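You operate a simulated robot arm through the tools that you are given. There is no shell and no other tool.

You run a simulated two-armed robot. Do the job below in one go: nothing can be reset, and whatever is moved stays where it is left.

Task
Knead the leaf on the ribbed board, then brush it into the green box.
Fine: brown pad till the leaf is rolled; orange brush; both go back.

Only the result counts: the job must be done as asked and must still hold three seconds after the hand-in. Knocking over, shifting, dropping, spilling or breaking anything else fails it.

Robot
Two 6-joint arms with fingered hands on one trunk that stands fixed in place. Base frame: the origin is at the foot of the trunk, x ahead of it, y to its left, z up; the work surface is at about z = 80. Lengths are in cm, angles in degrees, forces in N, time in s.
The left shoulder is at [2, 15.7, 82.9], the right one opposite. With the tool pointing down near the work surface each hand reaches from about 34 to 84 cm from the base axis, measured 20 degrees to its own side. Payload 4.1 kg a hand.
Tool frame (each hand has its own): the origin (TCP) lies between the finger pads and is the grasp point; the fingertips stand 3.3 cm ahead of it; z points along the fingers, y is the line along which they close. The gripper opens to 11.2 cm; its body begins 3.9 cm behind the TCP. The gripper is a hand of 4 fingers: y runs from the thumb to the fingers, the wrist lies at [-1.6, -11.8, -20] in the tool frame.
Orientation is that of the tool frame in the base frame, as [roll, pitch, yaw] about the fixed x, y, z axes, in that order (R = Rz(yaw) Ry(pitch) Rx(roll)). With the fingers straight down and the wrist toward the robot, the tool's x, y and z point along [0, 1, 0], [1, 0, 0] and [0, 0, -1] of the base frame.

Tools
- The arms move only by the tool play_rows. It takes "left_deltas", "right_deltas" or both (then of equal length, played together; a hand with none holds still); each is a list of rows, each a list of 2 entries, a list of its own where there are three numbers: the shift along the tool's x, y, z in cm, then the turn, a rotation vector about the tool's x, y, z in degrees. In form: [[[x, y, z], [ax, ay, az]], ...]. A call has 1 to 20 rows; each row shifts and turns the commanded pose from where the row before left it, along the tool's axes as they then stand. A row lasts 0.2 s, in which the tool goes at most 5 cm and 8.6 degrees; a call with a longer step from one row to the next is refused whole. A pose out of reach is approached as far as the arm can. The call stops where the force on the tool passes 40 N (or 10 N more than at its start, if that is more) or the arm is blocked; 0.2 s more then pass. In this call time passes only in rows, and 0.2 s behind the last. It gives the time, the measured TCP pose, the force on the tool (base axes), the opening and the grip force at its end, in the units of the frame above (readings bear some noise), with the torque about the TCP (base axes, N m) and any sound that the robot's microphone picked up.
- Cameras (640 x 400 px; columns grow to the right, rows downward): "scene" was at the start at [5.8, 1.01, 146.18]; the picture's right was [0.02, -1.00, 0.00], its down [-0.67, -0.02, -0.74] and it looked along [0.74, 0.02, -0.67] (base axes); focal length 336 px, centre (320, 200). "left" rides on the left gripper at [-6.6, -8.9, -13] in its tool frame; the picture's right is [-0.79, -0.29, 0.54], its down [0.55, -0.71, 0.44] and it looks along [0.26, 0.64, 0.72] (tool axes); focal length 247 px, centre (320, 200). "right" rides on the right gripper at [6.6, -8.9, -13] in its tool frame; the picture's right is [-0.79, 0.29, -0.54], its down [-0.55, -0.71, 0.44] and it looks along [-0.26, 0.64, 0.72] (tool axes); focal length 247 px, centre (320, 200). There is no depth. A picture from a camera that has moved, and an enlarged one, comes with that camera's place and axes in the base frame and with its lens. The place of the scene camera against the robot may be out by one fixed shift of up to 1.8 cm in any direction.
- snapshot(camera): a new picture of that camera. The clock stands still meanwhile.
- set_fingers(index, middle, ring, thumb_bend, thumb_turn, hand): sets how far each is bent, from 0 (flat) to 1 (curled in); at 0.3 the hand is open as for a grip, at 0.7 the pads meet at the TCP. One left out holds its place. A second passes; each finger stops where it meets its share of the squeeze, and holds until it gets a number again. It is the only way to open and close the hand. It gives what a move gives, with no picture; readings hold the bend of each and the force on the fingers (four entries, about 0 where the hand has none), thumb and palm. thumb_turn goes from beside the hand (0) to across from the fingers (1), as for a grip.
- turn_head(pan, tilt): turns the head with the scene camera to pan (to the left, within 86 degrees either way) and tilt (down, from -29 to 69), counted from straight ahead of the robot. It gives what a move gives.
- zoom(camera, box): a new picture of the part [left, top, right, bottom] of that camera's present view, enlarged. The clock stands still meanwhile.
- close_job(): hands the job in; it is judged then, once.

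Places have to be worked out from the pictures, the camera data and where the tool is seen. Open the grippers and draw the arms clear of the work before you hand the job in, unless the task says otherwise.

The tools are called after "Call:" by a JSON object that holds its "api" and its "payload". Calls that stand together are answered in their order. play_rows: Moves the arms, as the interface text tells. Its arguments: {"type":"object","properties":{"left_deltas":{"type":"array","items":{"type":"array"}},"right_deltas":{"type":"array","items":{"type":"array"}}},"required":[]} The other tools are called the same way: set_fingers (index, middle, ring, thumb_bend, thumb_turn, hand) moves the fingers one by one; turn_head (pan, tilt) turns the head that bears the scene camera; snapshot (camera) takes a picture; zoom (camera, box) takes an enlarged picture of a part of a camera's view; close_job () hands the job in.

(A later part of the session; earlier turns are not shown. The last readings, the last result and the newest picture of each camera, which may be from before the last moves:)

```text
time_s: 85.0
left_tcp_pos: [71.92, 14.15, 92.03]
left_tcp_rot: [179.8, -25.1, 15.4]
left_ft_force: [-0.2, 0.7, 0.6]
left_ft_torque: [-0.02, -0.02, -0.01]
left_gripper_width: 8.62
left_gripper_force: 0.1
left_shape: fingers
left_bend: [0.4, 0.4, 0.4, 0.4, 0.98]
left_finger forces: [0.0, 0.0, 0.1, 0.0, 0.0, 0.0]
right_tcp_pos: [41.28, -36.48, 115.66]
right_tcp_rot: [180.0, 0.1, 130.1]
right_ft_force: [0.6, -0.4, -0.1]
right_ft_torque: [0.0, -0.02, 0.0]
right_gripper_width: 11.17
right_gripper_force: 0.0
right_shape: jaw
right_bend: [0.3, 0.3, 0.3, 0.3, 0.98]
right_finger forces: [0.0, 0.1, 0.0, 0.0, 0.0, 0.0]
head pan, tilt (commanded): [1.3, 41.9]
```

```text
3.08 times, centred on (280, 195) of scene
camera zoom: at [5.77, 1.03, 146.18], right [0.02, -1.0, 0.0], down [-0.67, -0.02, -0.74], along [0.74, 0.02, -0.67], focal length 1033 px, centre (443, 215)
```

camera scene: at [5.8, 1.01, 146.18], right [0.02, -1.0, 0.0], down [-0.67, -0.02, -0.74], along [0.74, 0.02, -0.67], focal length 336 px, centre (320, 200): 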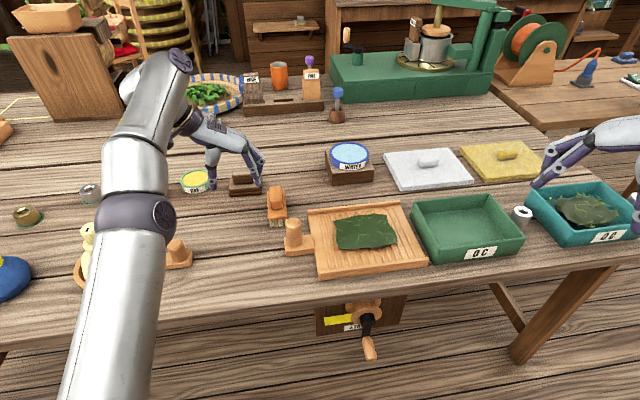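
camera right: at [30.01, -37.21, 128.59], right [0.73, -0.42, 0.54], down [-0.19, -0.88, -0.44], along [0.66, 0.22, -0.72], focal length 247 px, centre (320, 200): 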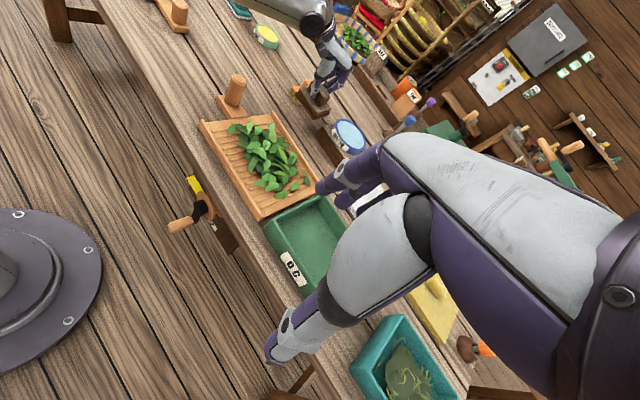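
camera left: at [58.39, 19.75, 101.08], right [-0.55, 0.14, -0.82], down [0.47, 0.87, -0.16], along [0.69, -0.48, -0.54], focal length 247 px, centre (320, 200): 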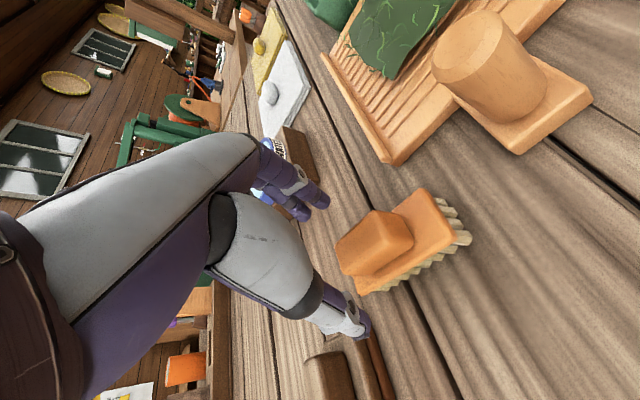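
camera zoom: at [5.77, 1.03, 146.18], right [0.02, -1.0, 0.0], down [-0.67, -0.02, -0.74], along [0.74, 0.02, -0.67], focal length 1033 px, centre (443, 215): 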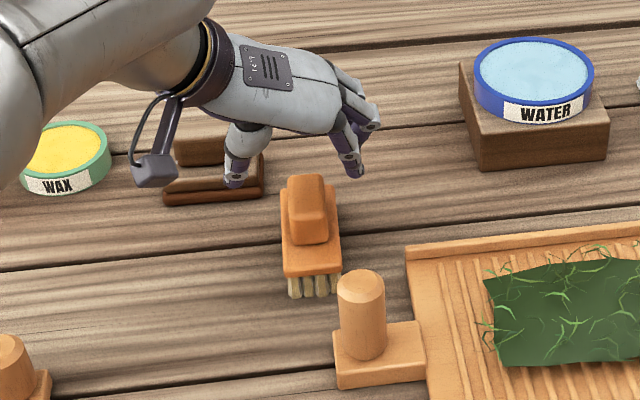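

Hand hovers over the brush with the thumb to the left and fingers to the right. I'll lower 2.2 cm and check alignment.

Call:
{"api": "play_rows", "payload": {"left_deltas": [[[-0.46, 0, 1.0], [0, 0, 0]], [[-0.46, 0, 1.0], [0, 0, 0]]]}}

Call:
{"api": "zoom", "payload": {"camera": "left", "box": [260, 140, 500, 350]}}

Call:
{"api": "zoom", "payload": {"camera": "right", "box": [200, 20, 340, 130]}}

Call:
{"api": "zoom", "payload": {"camera": "scene", "box": [230, 140, 330, 230]}}

```text
time_s: 85.6
left_tcp_pos: [71.84, 14.12, 89.75]
left_tcp_rot: [179.9, -24.9, 15.3]
left_ft_force: [-0.4, -0.7, 0.1]
left_ft_torque: [0.02, 0.01, 0.01]
left_gripper_width: 8.62
left_gripper_force: 0.1
left_shape: fingers
left_bend: [0.4, 0.4, 0.4, 0.4, 0.98]
left_finger forces: [0.1, 0.1, 0.0, 0.0, 0.0, 0.1]
right_tcp_pos: [41.33, -36.43, 115.58]
right_tcp_rot: [179.9, -0.1, 130.0]
right_ft_force: [0.9, 0.6, -0.3]
right_ft_torque: [0.01, 0.01, 0.01]
right_gripper_width: 11.18
right_gripper_force: 0.0
right_shape: jaw
right_bend: [0.3, 0.3, 0.3, 0.3, 0.98]
right_finger forces: [0.1, 0.1, 0.1, 0.0, 0.0, 0.1]
head pan, tilt (commanded): [1.3, 41.9]
```

```text
1.90 times, centred on (380, 245) of left
camera zoom: at [58.39, 19.78, 98.84], right [-0.55, 0.14, -0.82], down [0.47, 0.87, -0.16], along [0.69, -0.48, -0.54], focal length 470 px, centre (206, 114)
```

zoom: 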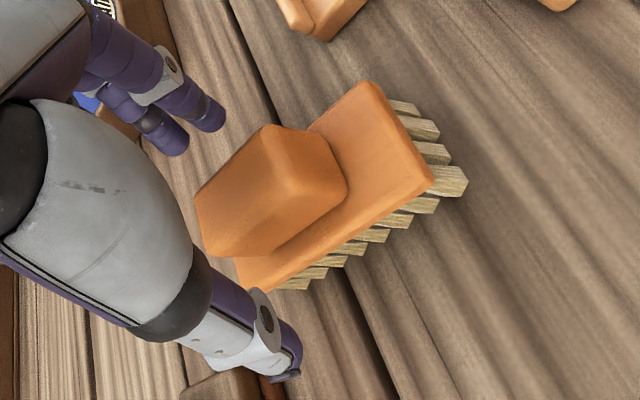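

```text
3.64 times, centred on (270, 75) of right
camera zoom: at [30.01, -37.17, 128.6], right [0.73, -0.42, 0.54], down [-0.19, -0.88, -0.44], along [0.66, 0.22, -0.72], focal length 898 px, centre (502, 654)
```

zoom: 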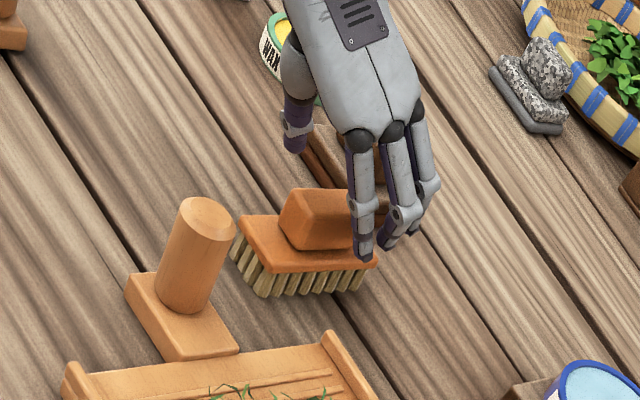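

```text
4.44 times, centred on (280, 185) of scene
camera zoom: at [5.79, 1.01, 146.18], right [0.02, -1.0, 0.0], down [-0.67, -0.02, -0.74], along [0.74, 0.02, -0.67], focal length 1492 px, centre (498, 267)
```

zoom: 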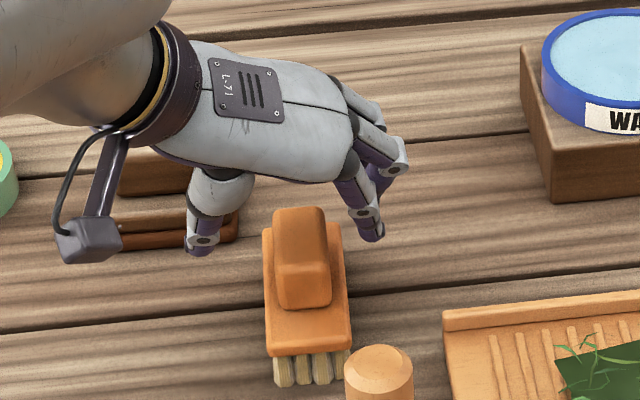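

The fingers sit ~1.6 cm too far forward along the knob. I'll shift back and lower to grip height.

Call:
{"api": "play_rows", "payload": {"left_deltas": [[[-0.8, 0, 0.35], [0, 0, 0]], [[-0.8, 0, 0.35], [0, 0, 0]], [[-0.76, 0, 0.35], [0, 0, 0]]]}}

Call:
{"api": "zoom", "payload": {"camera": "left", "box": [260, 140, 500, 350]}}

Call:
{"api": "zoom", "payload": {"camera": "right", "box": [200, 20, 340, 130]}}

Call:
{"api": "zoom", "payload": {"camera": "scene", "box": [230, 140, 330, 230]}}

```text
time_s: 86.4
left_tcp_pos: [70.32, 13.7, 87.76]
left_tcp_rot: [179.9, -25.0, 15.3]
left_ft_force: [0.2, 0.1, 1.2]
left_ft_torque: [0.03, 0.0, 0.04]
left_gripper_width: 8.61
left_gripper_force: 0.0
left_shape: fingers
left_bend: [0.4, 0.4, 0.4, 0.4, 0.98]
left_finger forces: [0.0, 0.1, 0.0, 0.0, 0.1, 0.0]
right_tcp_pos: [41.31, -36.48, 115.61]
right_tcp_rot: [180.0, -0.1, 130.0]
right_ft_force: [0.1, 0.6, -0.4]
right_ft_torque: [0.03, 0.01, -0.01]
right_gripper_width: 11.17
right_gripper_force: 0.1
right_shape: jaw
right_bend: [0.3, 0.3, 0.3, 0.3, 0.98]
right_finger forces: [0.1, 0.0, 0.0, 0.1, 0.0, 0.0]
head pan, tilt (commanded): [1.3, 41.9]
```

```text
1.90 times, centred on (380, 245) of left
camera zoom: at [56.77, 19.3, 96.84], right [-0.55, 0.15, -0.82], down [0.47, 0.87, -0.16], along [0.69, -0.48, -0.54], focal length 470 px, centre (206, 114)
```

zoom: 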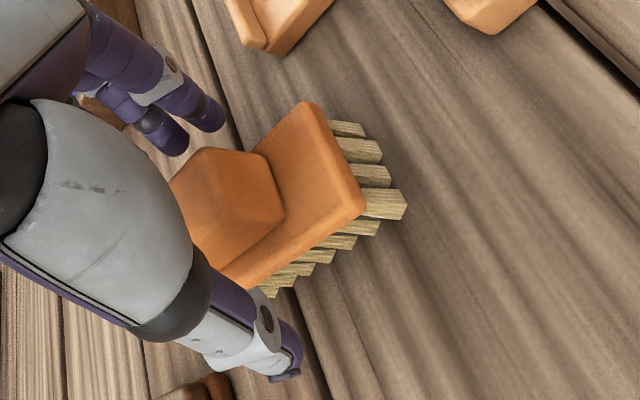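

```text
3.64 times, centred on (270, 75) of right
camera zoom: at [30.01, -37.16, 128.6], right [0.73, -0.42, 0.54], down [-0.19, -0.88, -0.44], along [0.66, 0.22, -0.72], focal length 898 px, centre (502, 654)
```

zoom: 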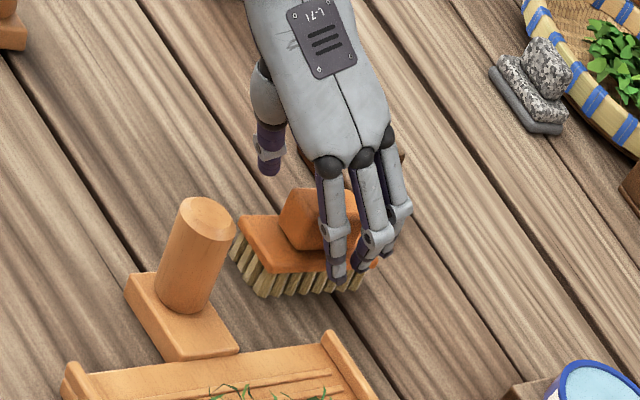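

```text
4.44 times, centred on (280, 185) of scene
camera zoom: at [5.8, 1.01, 146.18], right [0.02, -1.0, 0.0], down [-0.67, -0.02, -0.74], along [0.74, 0.02, -0.67], focal length 1492 px, centre (498, 267)
```

zoom: 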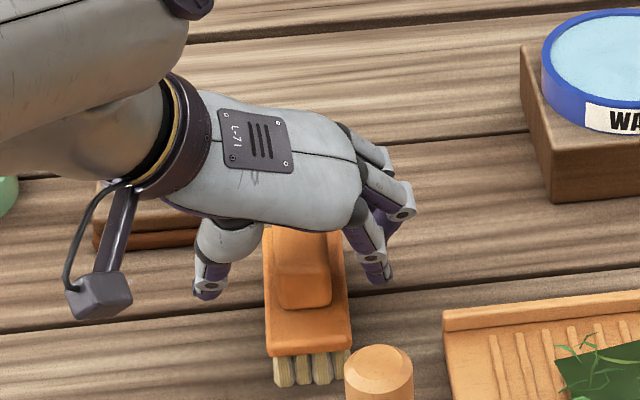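

Alignment looks good: fingers on the right of the knob, thumb on the left, spanning the knob. I'll close partway.

Call:
{"api": "set_fingers", "payload": {"hand": "left", "index": 0.55, "middle": 0.55, "ring": 0.55, "thumb_bend": 0.55}}

Call:
{"api": "zoom", "payload": {"camera": "left", "box": [260, 140, 500, 350]}}

Call:
{"api": "zoom", "payload": {"camera": "right", "box": [200, 20, 340, 130]}}

Call:
{"api": "zoom", "payload": {"camera": "scene", "box": [230, 140, 330, 230]}}

```text
time_s: 87.4
left_tcp_pos: [70.29, 13.61, 87.92]
left_tcp_rot: [179.8, -25.0, 15.3]
left_ft_force: [-0.2, 0.0, -0.6]
left_ft_torque: [0.0, 0.02, 0.02]
left_gripper_width: 4.42
left_gripper_force: 0.4
left_shape: fingers
left_bend: [0.55, 0.55, 0.54, 0.55, 0.98]
left_finger forces: [0.0, 0.0, 0.1, 0.0, 0.1, 0.1]
right_tcp_pos: [41.24, -36.46, 115.65]
right_tcp_rot: [179.9, 0.0, 130.0]
right_ft_force: [-0.4, 0.5, 0.5]
right_ft_torque: [-0.02, -0.02, 0.03]
right_gripper_width: 11.17
right_gripper_force: 0.1
right_shape: jaw
right_bend: [0.3, 0.3, 0.3, 0.3, 0.98]
right_finger forces: [0.0, 0.1, 0.1, 0.0, 0.0, 0.0]
head pan, tilt (commanded): [1.3, 41.9]
```

```text
1.90 times, centred on (380, 245) of left
camera zoom: at [56.77, 19.28, 96.84], right [-0.55, 0.15, -0.82], down [0.47, 0.87, -0.16], along [0.69, -0.48, -0.54], focal length 470 px, centre (206, 114)
```

zoom: 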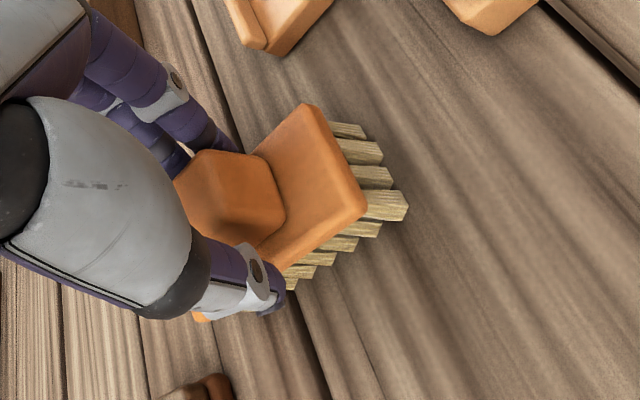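

```text
3.64 times, centred on (270, 75) of right
camera zoom: at [30.01, -37.16, 128.6], right [0.73, -0.42, 0.54], down [-0.19, -0.88, -0.44], along [0.66, 0.22, -0.72], focal length 898 px, centre (502, 654)
```

zoom: 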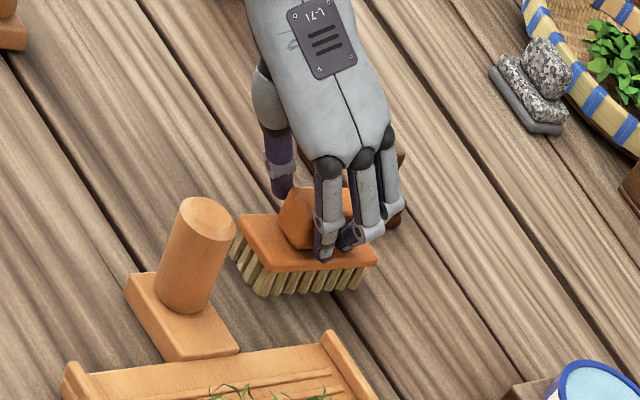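

```text
4.44 times, centred on (280, 185) of scene
camera zoom: at [5.8, 1.01, 146.18], right [0.02, -1.0, 0.0], down [-0.67, -0.02, -0.74], along [0.74, 0.02, -0.67], focal length 1492 px, centre (498, 267)
```

zoom: 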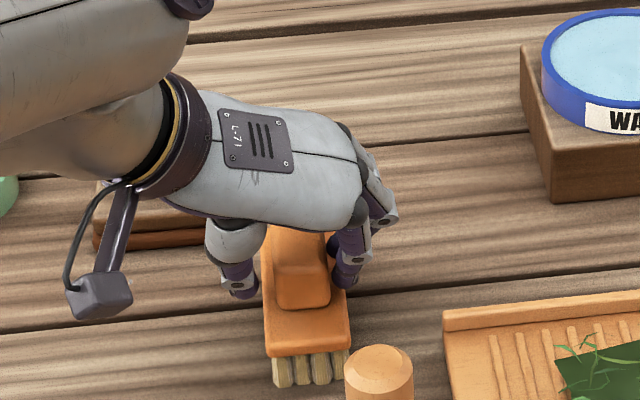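

Fingers straddle the knob above the brush body without moving it. I'll close to grip.

Call:
{"api": "set_fingers", "payload": {"hand": "left", "index": 0.7, "middle": 0.7, "ring": 0.7, "thumb_bend": 0.7}}

Call:
{"api": "zoom", "payload": {"camera": "right", "box": [200, 20, 340, 130]}}

Call:
{"api": "zoom", "payload": {"camera": "scene", "box": [230, 140, 330, 230]}}

```text
time_s: 88.4
left_tcp_pos: [70.3, 13.65, 87.82]
left_tcp_rot: [179.8, -25.1, 15.4]
left_ft_force: [2.0, 1.1, 4.5]
left_ft_torque: [0.17, 0.04, -0.08]
left_gripper_width: 2.87
left_gripper_force: 13.5
left_shape: fingers
left_bend: [0.63, 0.65, 0.66, 0.6, 0.96]
left_finger forces: [4.8, 5.2, 3.6, 0.0, 13.7, 0.0]
right_tcp_pos: [41.26, -36.46, 115.59]
right_tcp_rot: [179.9, 0.1, 130.0]
right_ft_force: [-0.3, 0.2, -0.2]
right_ft_torque: [-0.02, 0.0, -0.02]
right_gripper_width: 11.18
right_gripper_force: 0.1
right_shape: jaw
right_bend: [0.3, 0.3, 0.3, 0.3, 0.98]
right_finger forces: [0.0, 0.0, 0.1, 0.1, 0.0, 0.0]
head pan, tilt (commanded): [1.3, 41.9]
```

```text
3.64 times, centred on (270, 75) of right
camera zoom: at [30.01, -37.16, 128.61], right [0.73, -0.42, 0.54], down [-0.19, -0.88, -0.44], along [0.66, 0.22, -0.72], focal length 898 px, centre (502, 654)
```

zoom: 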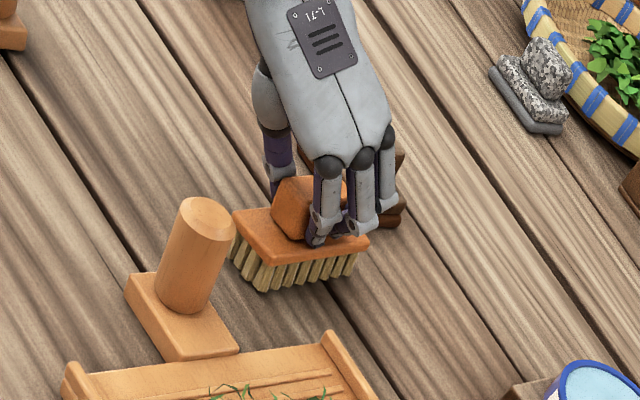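

```text
4.44 times, centred on (280, 185) of scene
camera zoom: at [5.79, 1.01, 146.18], right [0.02, -1.0, 0.0], down [-0.67, -0.02, -0.74], along [0.74, 0.02, -0.67], focal length 1492 px, centre (498, 267)
```

zoom: 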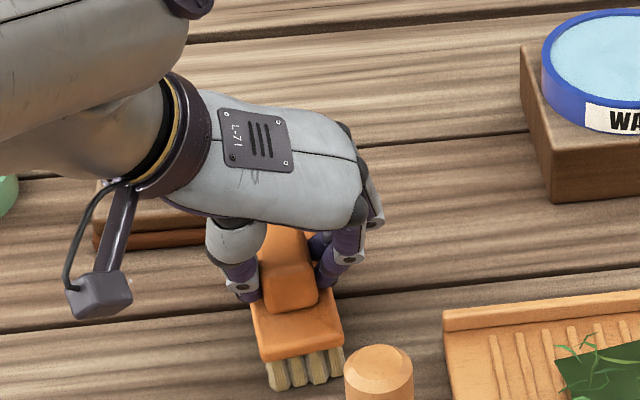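

Gripped with three fingers evenly (~13.6 N). I'll firm up slightly and lift 5 cm.

Call:
{"api": "set_fingers", "payload": {"hand": "left", "index": 0.76, "middle": 0.76, "ring": 0.76, "thumb_bend": 0.76}}

Call:
{"api": "play_rows", "payload": {"left_deltas": [[[0.21, 0, -0.45], [0, 0, 0]], [[0.3, 0, -0.7], [0, 0, 0]], [[0.3, 0, -0.7], [0, 0, 0]], [[0.42, 0, -0.9], [0, 0, 0]], [[0.42, 0, -0.9], [0, 0, 0]]]}}

Call:
{"api": "zoom", "payload": {"camera": "right", "box": [200, 20, 340, 130]}}

Call:
{"api": "snapshot", "payload": {"camera": "left"}}

Call:
{"api": "zoom", "payload": {"camera": "scene", "box": [230, 140, 330, 230]}}

```text
time_s: 89.4
left_tcp_pos: [70.24, 13.48, 87.81]
left_tcp_rot: [179.7, -25.0, 15.4]
left_ft_force: [0.5, 2.4, 4.5]
left_ft_torque: [0.22, 0.1, -0.12]
left_gripper_width: 2.79
left_gripper_force: 23.0
left_shape: fingers
left_bend: [0.72, 0.68, 0.72, 0.59, 0.95]
left_finger forces: [8.9, 6.9, 6.8, 0.0, 23.3, 0.1]
right_tcp_pos: [41.37, -36.47, 115.5]
right_tcp_rot: [-180.0, 0.0, 130.0]
right_ft_force: [-0.5, -0.3, 0.7]
right_ft_torque: [0.0, 0.02, -0.01]
right_gripper_width: 11.19
right_gripper_force: 0.0
right_shape: jaw
right_bend: [0.3, 0.3, 0.3, 0.3, 0.98]
right_finger forces: [0.0, 0.1, 0.0, 0.1, 0.0, 0.0]
head pan, tilt (commanded): [1.3, 41.9]
```

```text
time_s: 90.6
left_tcp_pos: [70.19, 13.48, 91.93]
left_tcp_rot: [179.9, -25.0, 15.3]
left_ft_force: [0.5, -0.8, -1.0]
left_ft_torque: [-0.03, -0.01, 0.0]
left_gripper_width: 2.86
left_gripper_force: 21.7
left_shape: fingers
left_bend: [0.72, 0.68, 0.73, 0.6, 0.94]
left_finger forces: [11.0, 6.0, 4.6, 0.0, 21.3, 0.1]
right_tcp_pos: [41.18, -36.47, 115.5]
right_tcp_rot: [-179.9, 0.0, 130.0]
right_ft_force: [-0.6, -0.6, 0.1]
right_ft_torque: [-0.01, -0.02, -0.04]
right_gripper_width: 11.14
right_gripper_force: 0.0
right_shape: jaw
right_bend: [0.3, 0.3, 0.3, 0.3, 0.98]
right_finger forces: [0.1, 0.0, 0.0, 0.0, 0.0, 0.0]
head pan, tilt (commanded): [1.3, 41.9]
```

```text
3.64 times, centred on (270, 75) of right
camera zoom: at [30.02, -37.16, 128.6], right [0.73, -0.42, 0.54], down [-0.19, -0.88, -0.44], along [0.66, 0.22, -0.72], focal length 898 px, centre (502, 654)
```

zoom: 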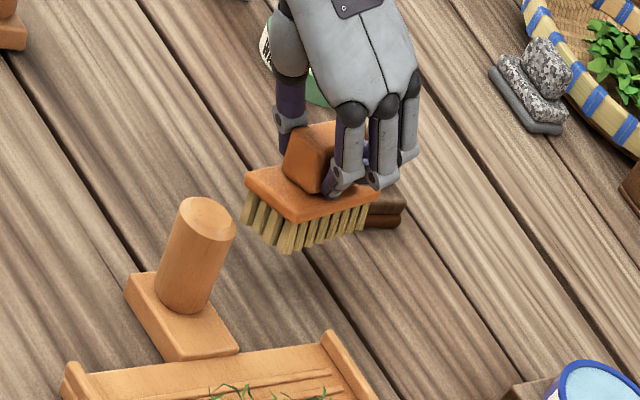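

```text
taken
camera left: at [56.65, 19.31, 100.87], right [-0.55, 0.15, -0.82], down [0.47, 0.87, -0.16], along [0.69, -0.48, -0.54], focal length 247 px, centre (320, 200)
```

left: 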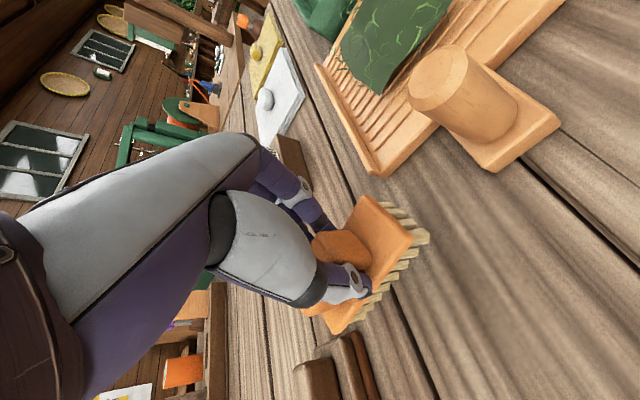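

```text
4.44 times, centred on (280, 185) of scene
camera zoom: at [5.81, 1.01, 146.18], right [0.02, -1.0, 0.0], down [-0.67, -0.02, -0.74], along [0.74, 0.02, -0.67], focal length 1492 px, centre (498, 267)
```

zoom: 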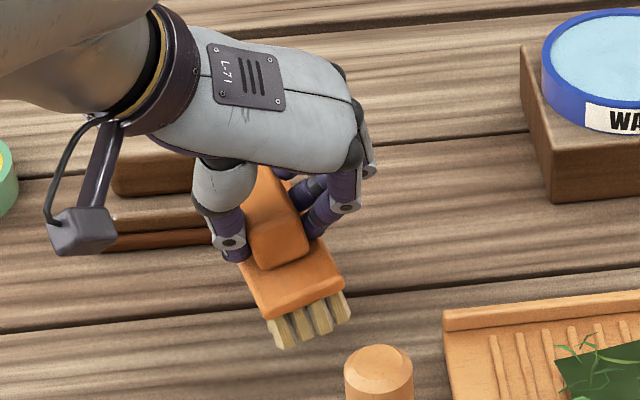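

The brush is held level; it yawed ~14° in the hand. I'll raise it above the peg height (peg top ≈89), rotate the hand −18° to square the brush with the board, and carry it to the left end of the leaf.

Call:
{"api": "play_rows", "payload": {"left_deltas": [[[0.98, 0, -2.11], [0, 0, 0]], [[0.98, 0, -2.11], [0, 0, 0]], [[0.98, 0, -2.11], [0, 0, 0]], [[0, 0, 0], [-2.54, 0, 5.44]], [[0, 0, 0], [-2.54, 0, 5.44]], [[0, 0, 0], [-2.54, 0, 5.44]], [[-1.77, 2.96, -0.82], [0, 0, 0]], [[-1.77, 2.96, -0.82], [0, 0, 0]], [[-1.77, 2.96, -0.82], [0, 0, 0]], [[-1.77, 2.96, -0.82], [0, 0, 0]], [[-1.77, 2.96, -0.82], [0, 0, 0]]]}}

Call:
{"api": "snapshot", "payload": {"camera": "left"}}

Call:
{"api": "zoom", "payload": {"camera": "right", "box": [180, 60, 340, 200]}}

Call:
{"api": "zoom", "payload": {"camera": "scene", "box": [280, 170, 480, 295]}}

```text
time_s: 93.0
left_tcp_pos: [59.68, -0.66, 98.85]
left_tcp_rot: [179.9, -25.1, -2.8]
left_ft_force: [0.9, 0.9, -1.7]
left_ft_torque: [-0.05, 0.06, -0.01]
left_gripper_width: 2.84
left_gripper_force: 21.4
left_shape: fingers
left_bend: [0.72, 0.68, 0.74, 0.6, 0.94]
left_finger forces: [10.8, 5.8, 4.5, 0.0, 21.2, 0.1]
right_tcp_pos: [41.29, -36.37, 115.49]
right_tcp_rot: [-180.0, -0.1, 130.0]
right_ft_force: [-0.4, 0.3, 0.6]
right_ft_torque: [0.02, 0.0, 0.02]
right_gripper_width: 11.18
right_gripper_force: 0.0
right_shape: jaw
right_bend: [0.3, 0.3, 0.3, 0.3, 0.98]
right_finger forces: [0.0, 0.1, 0.0, 0.1, 0.0, 0.1]
head pan, tilt (commanded): [1.3, 41.9]
```

```text
taken
camera left: at [48.61, 8.86, 107.83], right [-0.48, 0.31, -0.82], down [0.72, 0.68, -0.16], along [0.51, -0.67, -0.54], focal length 247 px, centre (320, 200)
```

left: 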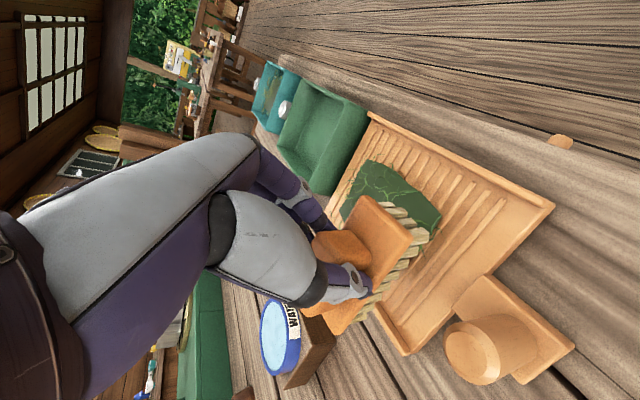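

```text
2.86 times, centred on (260, 130) of right
camera zoom: at [30.03, -37.13, 128.61], right [0.73, -0.42, 0.54], down [-0.19, -0.88, -0.44], along [0.66, 0.22, -0.72], focal length 706 px, centre (491, 400)
```

zoom: 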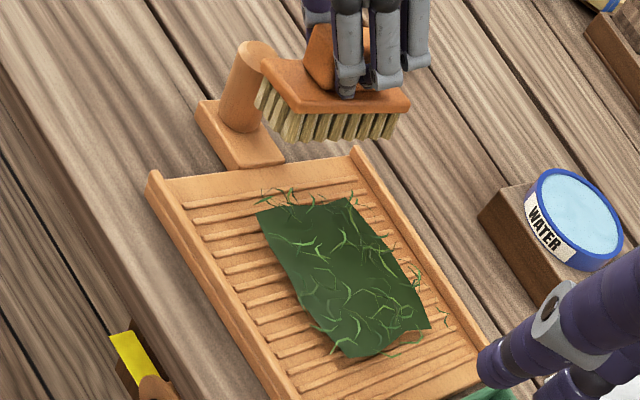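

```text
3.20 times, centred on (380, 232) of scene
camera zoom: at [5.82, 1.04, 146.18], right [0.02, -1.0, 0.0], down [-0.67, -0.02, -0.74], along [0.74, 0.02, -0.67], focal length 1074 px, centre (128, 96)
```

zoom: 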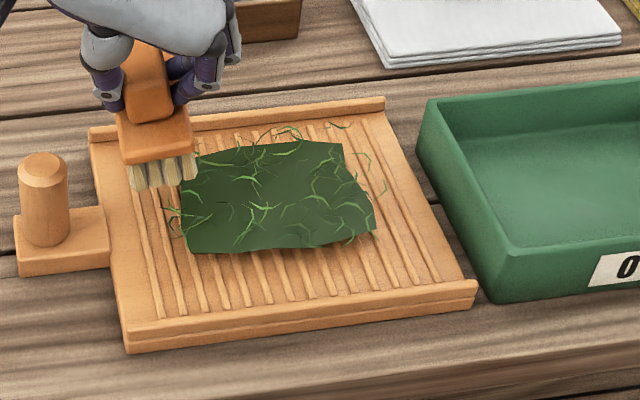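

Brush is square with the board and centred at the leaf's left end. I'll lower it, slowing down near the board.

Call:
{"api": "play_rows", "payload": {"left_deltas": [[[-0.76, 0, 1.63], [0, 0, 0]], [[-0.76, 0, 1.63], [0, 0, 0]], [[-0.76, 0, 1.63], [0, 0, 0]], [[-0.63, 0, 1.36], [0, 0, 0]], [[-0.17, 0, 0.36], [0, 0, 0]], [[-0.17, 0, 0.36], [0, 0, 0]]]}}

Call:
{"api": "zoom", "payload": {"camera": "scene", "box": [280, 170, 480, 295]}}

Call:
{"api": "zoom", "payload": {"camera": "right", "box": [180, 60, 340, 200]}}

```text
time_s: 94.4
left_tcp_pos: [59.85, -0.77, 91.06]
left_tcp_rot: [179.8, -25.1, -2.7]
left_ft_force: [0.1, 0.2, -1.0]
left_ft_torque: [0.03, 0.04, -0.03]
left_gripper_width: 2.82
left_gripper_force: 21.2
left_shape: fingers
left_bend: [0.72, 0.68, 0.74, 0.6, 0.94]
left_finger forces: [10.8, 5.9, 4.5, 0.1, 21.3, 0.0]
right_tcp_pos: [41.26, -36.41, 115.61]
right_tcp_rot: [180.0, -0.1, 130.1]
right_ft_force: [-0.2, -0.1, 0.2]
right_ft_torque: [-0.02, 0.01, 0.03]
right_gripper_width: 11.17
right_gripper_force: 0.1
right_shape: jaw
right_bend: [0.3, 0.3, 0.3, 0.3, 0.98]
right_finger forces: [0.1, 0.0, 0.0, 0.0, 0.0, 0.0]
head pan, tilt (commanded): [1.3, 41.9]
```

```text
3.20 times, centred on (380, 232) of scene
camera zoom: at [5.8, 1.01, 146.18], right [0.02, -1.0, 0.0], down [-0.67, -0.02, -0.74], along [0.74, 0.02, -0.67], focal length 1074 px, centre (128, 96)
```

zoom: 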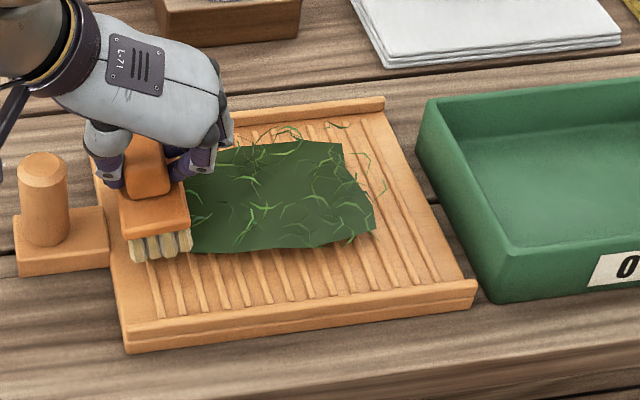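

```text
2.86 times, centred on (260, 130) of right
camera zoom: at [30.01, -37.16, 128.6], right [0.73, -0.42, 0.54], down [-0.19, -0.88, -0.44], along [0.66, 0.22, -0.72], focal length 706 px, centre (491, 400)
```

zoom: 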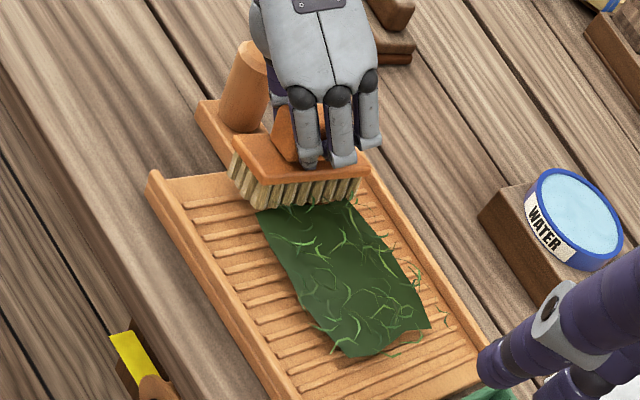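

Brush is just above the board left of the leaf, clear of peg and rails. I'll lower in 0.3 cm steps to touch the board lightly.

Call:
{"api": "play_rows", "payload": {"left_deltas": [[[-0.13, 0, 0.27], [0, 0, 0]], [[-0.13, 0, 0.27], [0, 0, 0]], [[-0.13, 0, 0.27], [0, 0, 0]], [[-0.08, 0, 0.18], [0, 0, 0]]]}}

```text
time_s: 95.4
left_tcp_pos: [59.76, -0.72, 89.93]
left_tcp_rot: [179.9, -25.0, -2.8]
left_ft_force: [0.3, 0.0, -1.8]
left_ft_torque: [0.02, 0.02, -0.02]
left_gripper_width: 2.84
left_gripper_force: 20.9
left_shape: fingers
left_bend: [0.72, 0.68, 0.74, 0.6, 0.94]
left_finger forces: [10.8, 5.8, 4.5, 0.0, 21.3, 0.1]
right_tcp_pos: [41.33, -36.51, 115.6]
right_tcp_rot: [179.9, -0.1, 129.9]
right_ft_force: [-0.3, -0.2, 0.0]
right_ft_torque: [-0.02, 0.01, 0.01]
right_gripper_width: 11.17
right_gripper_force: 0.0
right_shape: jaw
right_bend: [0.3, 0.3, 0.3, 0.3, 0.98]
right_finger forces: [0.0, 0.0, 0.0, 0.1, 0.0, 0.0]
head pan, tilt (commanded): [1.3, 41.9]
```

No contact yet; I'll lower a bit more in 0.2 cm steps.

Call:
{"api": "play_rows", "payload": {"left_deltas": [[[-0.085, 0, 0.18], [0, 0, 0]], [[-0.085, 0, 0.18], [0, 0, 0]], [[-0.085, 0, 0.18], [0, 0, 0]]]}}

Call:
{"api": "zoom", "payload": {"camera": "scene", "box": [290, 190, 400, 280]}}

```text
time_s: 96.2
left_tcp_pos: [59.79, -0.81, 89.69]
left_tcp_rot: [179.8, -25.1, -2.6]
left_ft_force: [-1.7, -1.1, 6.8]
left_ft_torque: [0.1, -0.12, -0.02]
left_gripper_width: 2.79
left_gripper_force: 23.8
left_shape: fingers
left_bend: [0.72, 0.72, 0.74, 0.6, 0.93]
left_finger forces: [11.2, 7.0, 6.6, 0.0, 21.5, 0.1]
right_tcp_pos: [41.2, -36.5, 115.63]
right_tcp_rot: [-180.0, 0.1, 130.1]
right_ft_force: [-0.6, 0.3, 0.4]
right_ft_torque: [0.0, -0.02, -0.02]
right_gripper_width: 11.17
right_gripper_force: 0.0
right_shape: jaw
right_bend: [0.3, 0.3, 0.3, 0.3, 0.98]
right_finger forces: [0.1, 0.1, 0.0, 0.0, 0.0, 0.0]
head pan, tilt (commanded): [1.3, 41.9]
```

```text
4.44 times, centred on (345, 235) of scene
camera zoom: at [5.77, 1.0, 146.18], right [0.02, -1.0, 0.0], down [-0.67, -0.01, -0.74], along [0.74, 0.02, -0.67], focal length 1492 px, centre (209, 44)
```

zoom: 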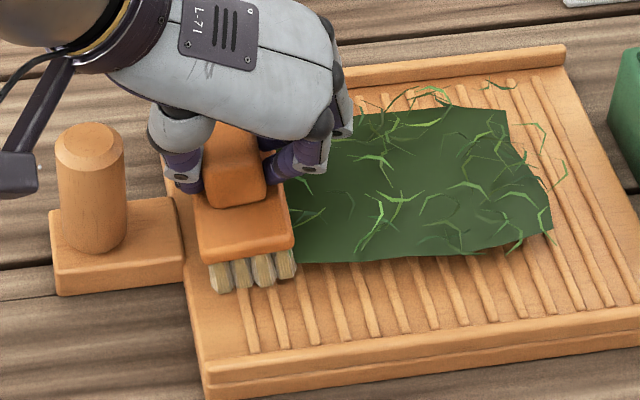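

Light contact (~8 N). I'll ease slightly and start sweeping right toward the box, 8 cm first, and check the leaf's response.

Call:
{"api": "play_rows", "payload": {"left_deltas": [[[0.24, 0.976, 0.0], [0, 0, 0]], [[0.2, 0.976, 0.093], [0, 0, 0]], [[0.2, 0.976, 0.093], [0, 0, 0]], [[0.2, 0.976, 0.093], [0, 0, 0]], [[0.2, 0.976, 0.093], [0, 0, 0]], [[0.2, 0.976, 0.093], [0, 0, 0]], [[0.2, 0.976, 0.093], [0, 0, 0]], [[0.2, 0.976, 0.093], [0, 0, 0]]]}}

Call:
{"api": "zoom", "payload": {"camera": "scene", "box": [280, 170, 480, 295]}}

Call:
{"api": "zoom", "payload": {"camera": "right", "box": [180, 60, 340, 200]}}

Call:
{"api": "snapshot", "payload": {"camera": "left"}}

```text
time_s: 98.0
left_tcp_pos: [61.18, -8.72, 89.63]
left_tcp_rot: [180.0, -25.1, -2.9]
left_ft_force: [-0.9, 0.5, 0.9]
left_ft_torque: [0.13, -0.04, 0.02]
left_gripper_width: 2.82
left_gripper_force: 20.7
left_shape: fingers
left_bend: [0.72, 0.72, 0.74, 0.6, 0.93]
left_finger forces: [10.0, 6.0, 5.1, 0.0, 21.6, 0.1]
right_tcp_pos: [41.11, -36.48, 115.6]
right_tcp_rot: [-180.0, 0.0, 130.0]
right_ft_force: [0.2, 0.6, 0.1]
right_ft_torque: [0.0, 0.02, 0.0]
right_gripper_width: 11.17
right_gripper_force: 0.0
right_shape: jaw
right_bend: [0.3, 0.3, 0.3, 0.3, 0.98]
right_finger forces: [0.0, 0.0, 0.0, 0.0, 0.1, 0.0]
head pan, tilt (commanded): [1.3, 41.9]
```

```text
3.20 times, centred on (380, 232) of scene
camera zoom: at [5.79, 1.02, 146.18], right [0.02, -1.0, 0.0], down [-0.67, -0.02, -0.74], along [0.74, 0.02, -0.67], focal length 1074 px, centre (128, 96)
```

zoom: 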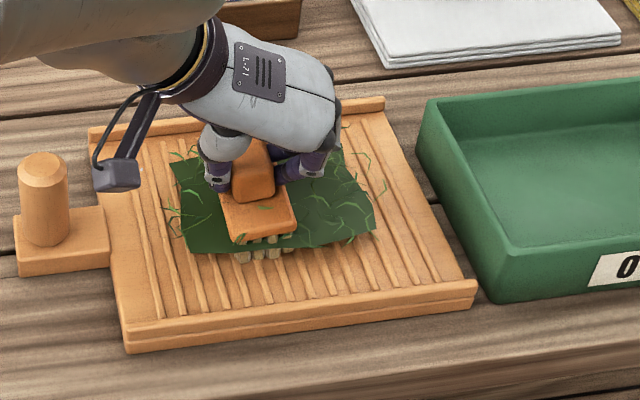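

```text
2.86 times, centred on (260, 130) of right
camera zoom: at [30.01, -37.15, 128.61], right [0.73, -0.42, 0.54], down [-0.19, -0.88, -0.44], along [0.66, 0.22, -0.72], focal length 706 px, centre (491, 400)
```

zoom: 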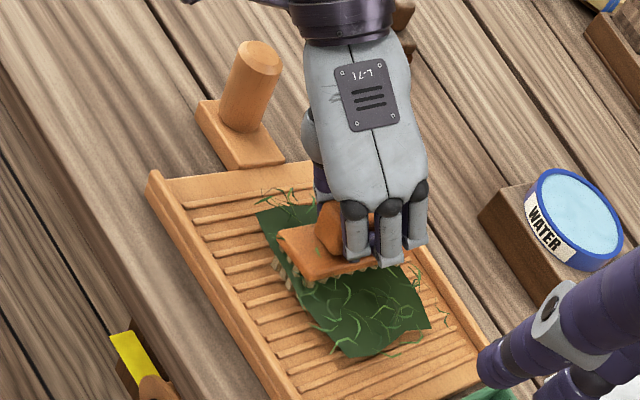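

```text
taken
camera left: at [49.97, 0.97, 98.56], right [-0.48, 0.31, -0.82], down [0.72, 0.68, -0.16], along [0.51, -0.67, -0.54], focal length 247 px, centre (320, 200)
```

left: 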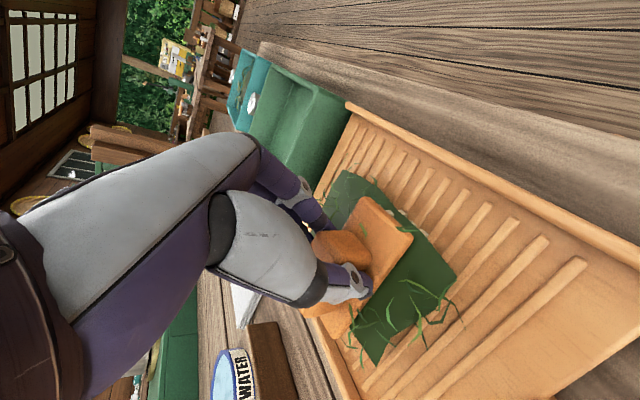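

The leaf mat hasn't shifted yet under very light contact (~2 N). I'll press slightly more and complete the stroke toward the box side.

Call:
{"api": "play_rows", "payload": {"left_deltas": [[[0.13, 0.976, 0.24], [0, 0, 0]], [[0.16, 0.976, 0.18], [0, 0, 0]], [[0.2, 0.976, 0.093], [0, 0, 0]], [[0.2, 0.976, 0.093], [0, 0, 0]], [[0.2, 0.976, 0.093], [0, 0, 0]], [[0.2, 0.976, 0.093], [0, 0, 0]]]}}

Call:
{"api": "zoom", "payload": {"camera": "scene", "box": [280, 170, 480, 295]}}

Call:
{"api": "zoom", "payload": {"camera": "right", "box": [180, 60, 340, 200]}}

```text
time_s: 99.4
left_tcp_pos: [62.18, -14.54, 89.48]
left_tcp_rot: [179.8, -25.2, -2.7]
left_ft_force: [-1.1, 3.8, 8.3]
left_ft_torque: [0.58, 0.04, 0.02]
left_gripper_width: 2.78
left_gripper_force: 21.9
left_shape: fingers
left_bend: [0.73, 0.72, 0.74, 0.6, 0.94]
left_finger forces: [8.5, 5.7, 6.2, 0.0, 23.3, 0.1]
right_tcp_pos: [41.19, -36.39, 115.61]
right_tcp_rot: [179.9, 0.0, 130.0]
right_ft_force: [0.1, -0.1, 0.0]
right_ft_torque: [0.01, -0.05, -0.05]
right_gripper_width: 11.16
right_gripper_force: 0.0
right_shape: jaw
right_bend: [0.3, 0.3, 0.3, 0.3, 0.98]
right_finger forces: [0.1, 0.0, 0.0, 0.0, 0.0, 0.0]
head pan, tilt (commanded): [1.3, 41.9]
```

```text
3.20 times, centred on (380, 232) of scene
camera zoom: at [5.77, 1.04, 146.18], right [0.02, -1.0, 0.0], down [-0.67, -0.02, -0.74], along [0.74, 0.02, -0.67], focal length 1074 px, centre (128, 96)
```

zoom: 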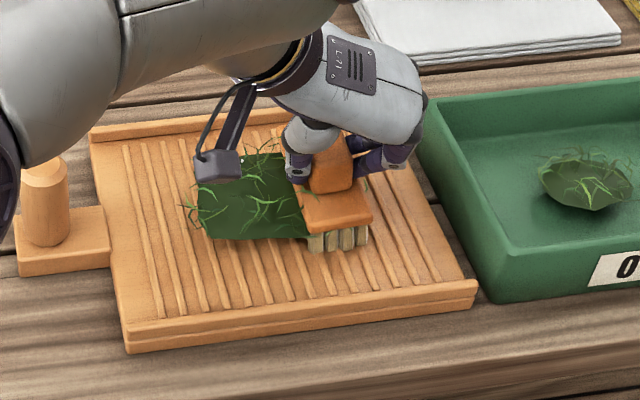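

```text
2.86 times, centred on (260, 130) of right
camera zoom: at [29.99, -37.14, 128.62], right [0.73, -0.42, 0.54], down [-0.19, -0.88, -0.44], along [0.66, 0.22, -0.72], focal length 706 px, centre (491, 400)
```

zoom: 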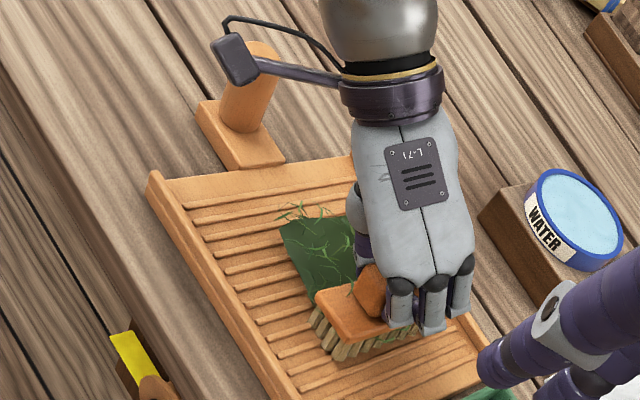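

The leaf is now transferring into the green box as I brush with ~9 N. I'll finish this stroke toward the box edge.

Call:
{"api": "play_rows", "payload": {"left_deltas": [[[0.2, 0.976, 0.093], [0, 0, 0]], [[0.2, 0.976, 0.093], [0, 0, 0]], [[0.2, 0.976, 0.093], [0, 0, 0]], [[0.2, 0.976, 0.093], [0, 0, 0]]]}}

Call:
{"api": "zoom", "payload": {"camera": "scene", "box": [280, 170, 530, 320]}}

Call:
{"api": "zoom", "payload": {"camera": "right", "box": [180, 60, 340, 200]}}

```text
time_s: 100.4
left_tcp_pos: [62.94, -18.62, 89.31]
left_tcp_rot: [179.8, -24.9, -2.8]
left_ft_force: [-0.7, 3.0, 4.8]
left_ft_torque: [0.41, 0.05, 0.03]
left_gripper_width: 2.79
left_gripper_force: 21.6
left_shape: fingers
left_bend: [0.73, 0.72, 0.74, 0.6, 0.94]
left_finger forces: [9.3, 5.9, 5.6, 0.0, 22.8, 0.0]
right_tcp_pos: [41.29, -36.46, 115.54]
right_tcp_rot: [180.0, 0.0, 130.0]
right_ft_force: [0.0, -0.4, 0.0]
right_ft_torque: [-0.03, -0.03, 0.02]
right_gripper_width: 11.17
right_gripper_force: 0.1
right_shape: jaw
right_bend: [0.3, 0.3, 0.3, 0.3, 0.98]
right_finger forces: [0.1, 0.1, 0.0, 0.1, 0.0, 0.1]
head pan, tilt (commanded): [1.3, 41.9]
```

```text
2.56 times, centred on (405, 245) of scene
camera zoom: at [5.78, 1.03, 146.18], right [0.02, -1.0, 0.0], down [-0.67, -0.02, -0.74], along [0.74, 0.02, -0.67], focal length 860 px, centre (102, 85)
```

zoom: 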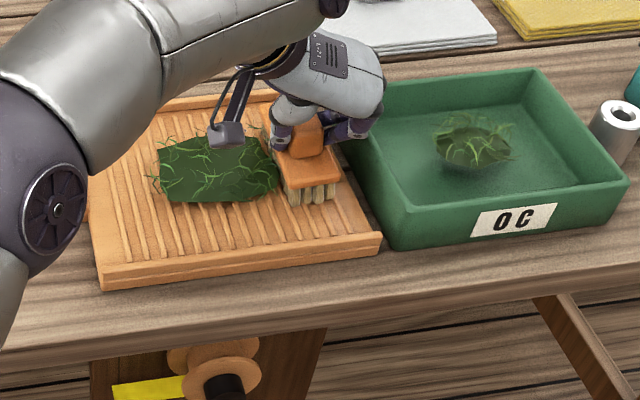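

```text
2.86 times, centred on (260, 130) of right
camera zoom: at [30.0, -37.14, 128.61], right [0.73, -0.42, 0.54], down [-0.19, -0.88, -0.44], along [0.66, 0.22, -0.72], focal length 706 px, centre (491, 400)
```

zoom: 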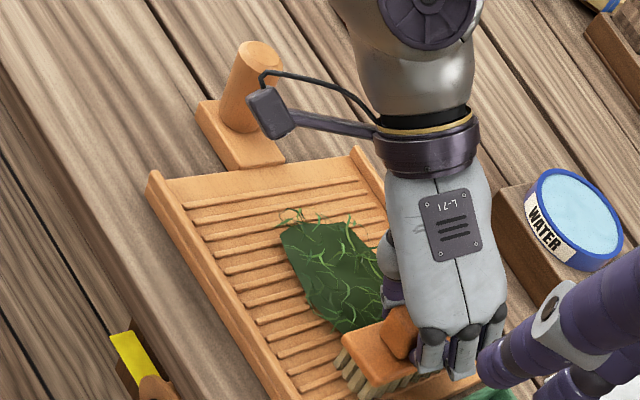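

About a third of the leaf is in the box after one stroke. I'll lift, go back left, and repeat the stroke with ~9 N.

Call:
{"api": "play_rows", "payload": {"left_deltas": [[[0.63, 0, -1.36], [0, 0, 0]], [[0.63, 0, -1.36], [0, 0, 0]], [[-0.85, -4.15, -0.4], [0, 0, 0]], [[-0.85, -4.15, -0.4], [0, 0, 0]], [[-0.85, -4.15, -0.4], [0, 0, 0]], [[-0.75, -3.65, -0.35], [0, 0, 0]], [[-0.6, 0, 1.28], [0, 0, 0]], [[-0.59, 0, 1.26], [0, 0, 0]], [[0.2, 0.976, 0.093], [0, 0, 0]], [[0.2, 0.976, 0.093], [0, 0, 0]], [[0.2, 0.976, 0.093], [0, 0, 0]], [[0.2, 0.976, 0.093], [0, 0, 0]], [[0.2, 0.976, 0.093], [0, 0, 0]], [[0.2, 0.976, 0.093], [0, 0, 0]], [[0.2, 0.976, 0.093], [0, 0, 0]], [[0.2, 0.976, 0.093], [0, 0, 0]], [[0.2, 0.976, 0.093], [0, 0, 0]], [[0.2, 0.976, 0.093], [0, 0, 0]]]}}

Call:
{"api": "zoom", "payload": {"camera": "scene", "box": [280, 170, 530, 320]}}

Call:
{"api": "zoom", "payload": {"camera": "right", "box": [180, 60, 340, 200]}}

```text
time_s: 104.2
left_tcp_pos: [61.73, -12.2, 89.52]
left_tcp_rot: [179.7, -25.0, -2.7]
left_ft_force: [0.8, -0.2, -0.2]
left_ft_torque: [0.01, 0.0, 0.01]
left_gripper_width: 2.8
left_gripper_force: 21.4
left_shape: fingers
left_bend: [0.73, 0.72, 0.74, 0.6, 0.93]
left_finger forces: [11.1, 5.8, 4.0, 0.0, 21.2, 0.0]
right_tcp_pos: [41.14, -36.44, 115.62]
right_tcp_rot: [179.9, 0.0, 130.1]
right_ft_force: [0.8, 1.0, -0.5]
right_ft_torque: [0.0, 0.05, 0.0]
right_gripper_width: 11.16
right_gripper_force: 0.1
right_shape: jaw
right_bend: [0.3, 0.3, 0.3, 0.3, 0.98]
right_finger forces: [0.0, 0.0, 0.0, 0.0, 0.1, 0.0]
head pan, tilt (commanded): [1.3, 41.9]
```

```text
2.56 times, centred on (405, 245) of scene
camera zoom: at [5.8, 1.02, 146.18], right [0.02, -1.0, 0.0], down [-0.67, -0.02, -0.74], along [0.74, 0.02, -0.67], focal length 860 px, centre (102, 85)
```

zoom: 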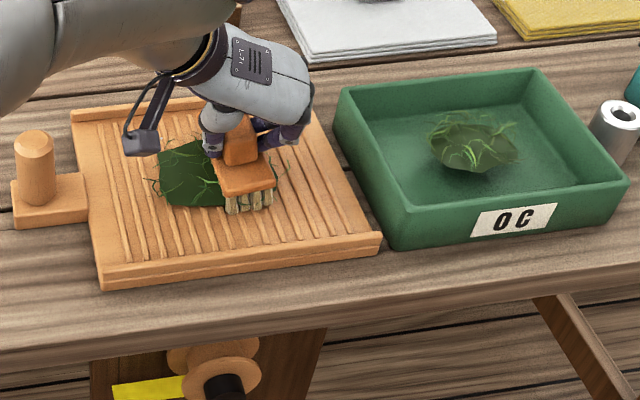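

```text
2.86 times, centred on (260, 130) of right
camera zoom: at [30.01, -37.15, 128.61], right [0.73, -0.42, 0.54], down [-0.19, -0.88, -0.44], along [0.66, 0.22, -0.72], focal length 706 px, centre (491, 400)
```

zoom: 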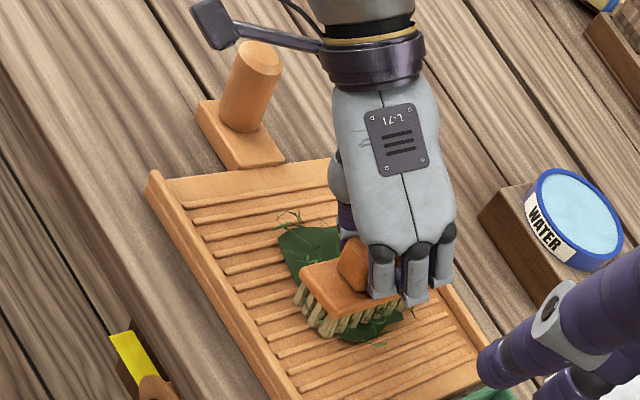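

More leaf has gone in. Contact got lost here, so I'll press down ~0.35 cm and continue the stroke.

Call:
{"api": "play_rows", "payload": {"left_deltas": [[[0.05, 0.976, 0.41], [0, 0, 0]], [[0.2, 0.976, 0.093], [0, 0, 0]], [[0.2, 0.976, 0.093], [0, 0, 0]], [[0.2, 0.976, 0.093], [0, 0, 0]], [[0.2, 0.976, 0.093], [0, 0, 0]], [[0.2, 0.976, 0.093], [0, 0, 0]]]}}

Call:
{"api": "zoom", "payload": {"camera": "scene", "box": [280, 170, 530, 320]}}

```text
time_s: 105.6
left_tcp_pos: [62.68, -18.13, 89.23]
left_tcp_rot: [179.9, -24.9, -2.8]
left_ft_force: [-1.0, 2.8, 5.1]
left_ft_torque: [0.38, 0.17, -0.01]
left_gripper_width: 2.77
left_gripper_force: 22.4
left_shape: fingers
left_bend: [0.73, 0.72, 0.74, 0.6, 0.94]
left_finger forces: [10.0, 5.9, 5.1, 0.0, 23.1, 0.1]
right_tcp_pos: [41.07, -36.49, 115.58]
right_tcp_rot: [-180.0, -0.1, 129.9]
right_ft_force: [0.2, -0.2, 0.3]
right_ft_torque: [0.01, 0.01, -0.02]
right_gripper_width: 11.15
right_gripper_force: 0.0
right_shape: jaw
right_bend: [0.3, 0.3, 0.3, 0.3, 0.98]
right_finger forces: [0.1, 0.0, 0.0, 0.0, 0.1, 0.1]
head pan, tilt (commanded): [1.3, 41.9]
```

```text
2.56 times, centred on (405, 245) of scene
camera zoom: at [5.78, 1.03, 146.18], right [0.02, -1.0, 0.0], down [-0.67, -0.02, -0.74], along [0.74, 0.02, -0.67], focal length 860 px, centre (102, 85)
```

zoom: 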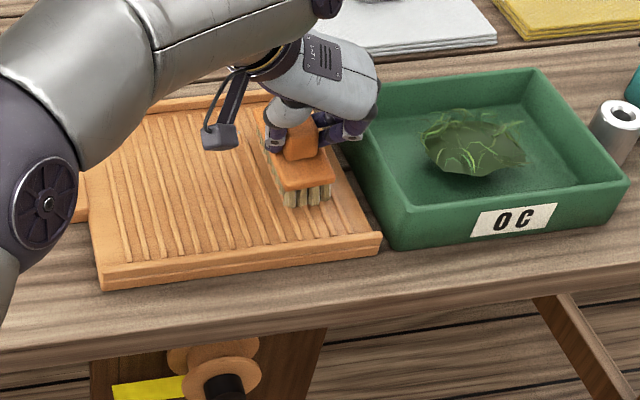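

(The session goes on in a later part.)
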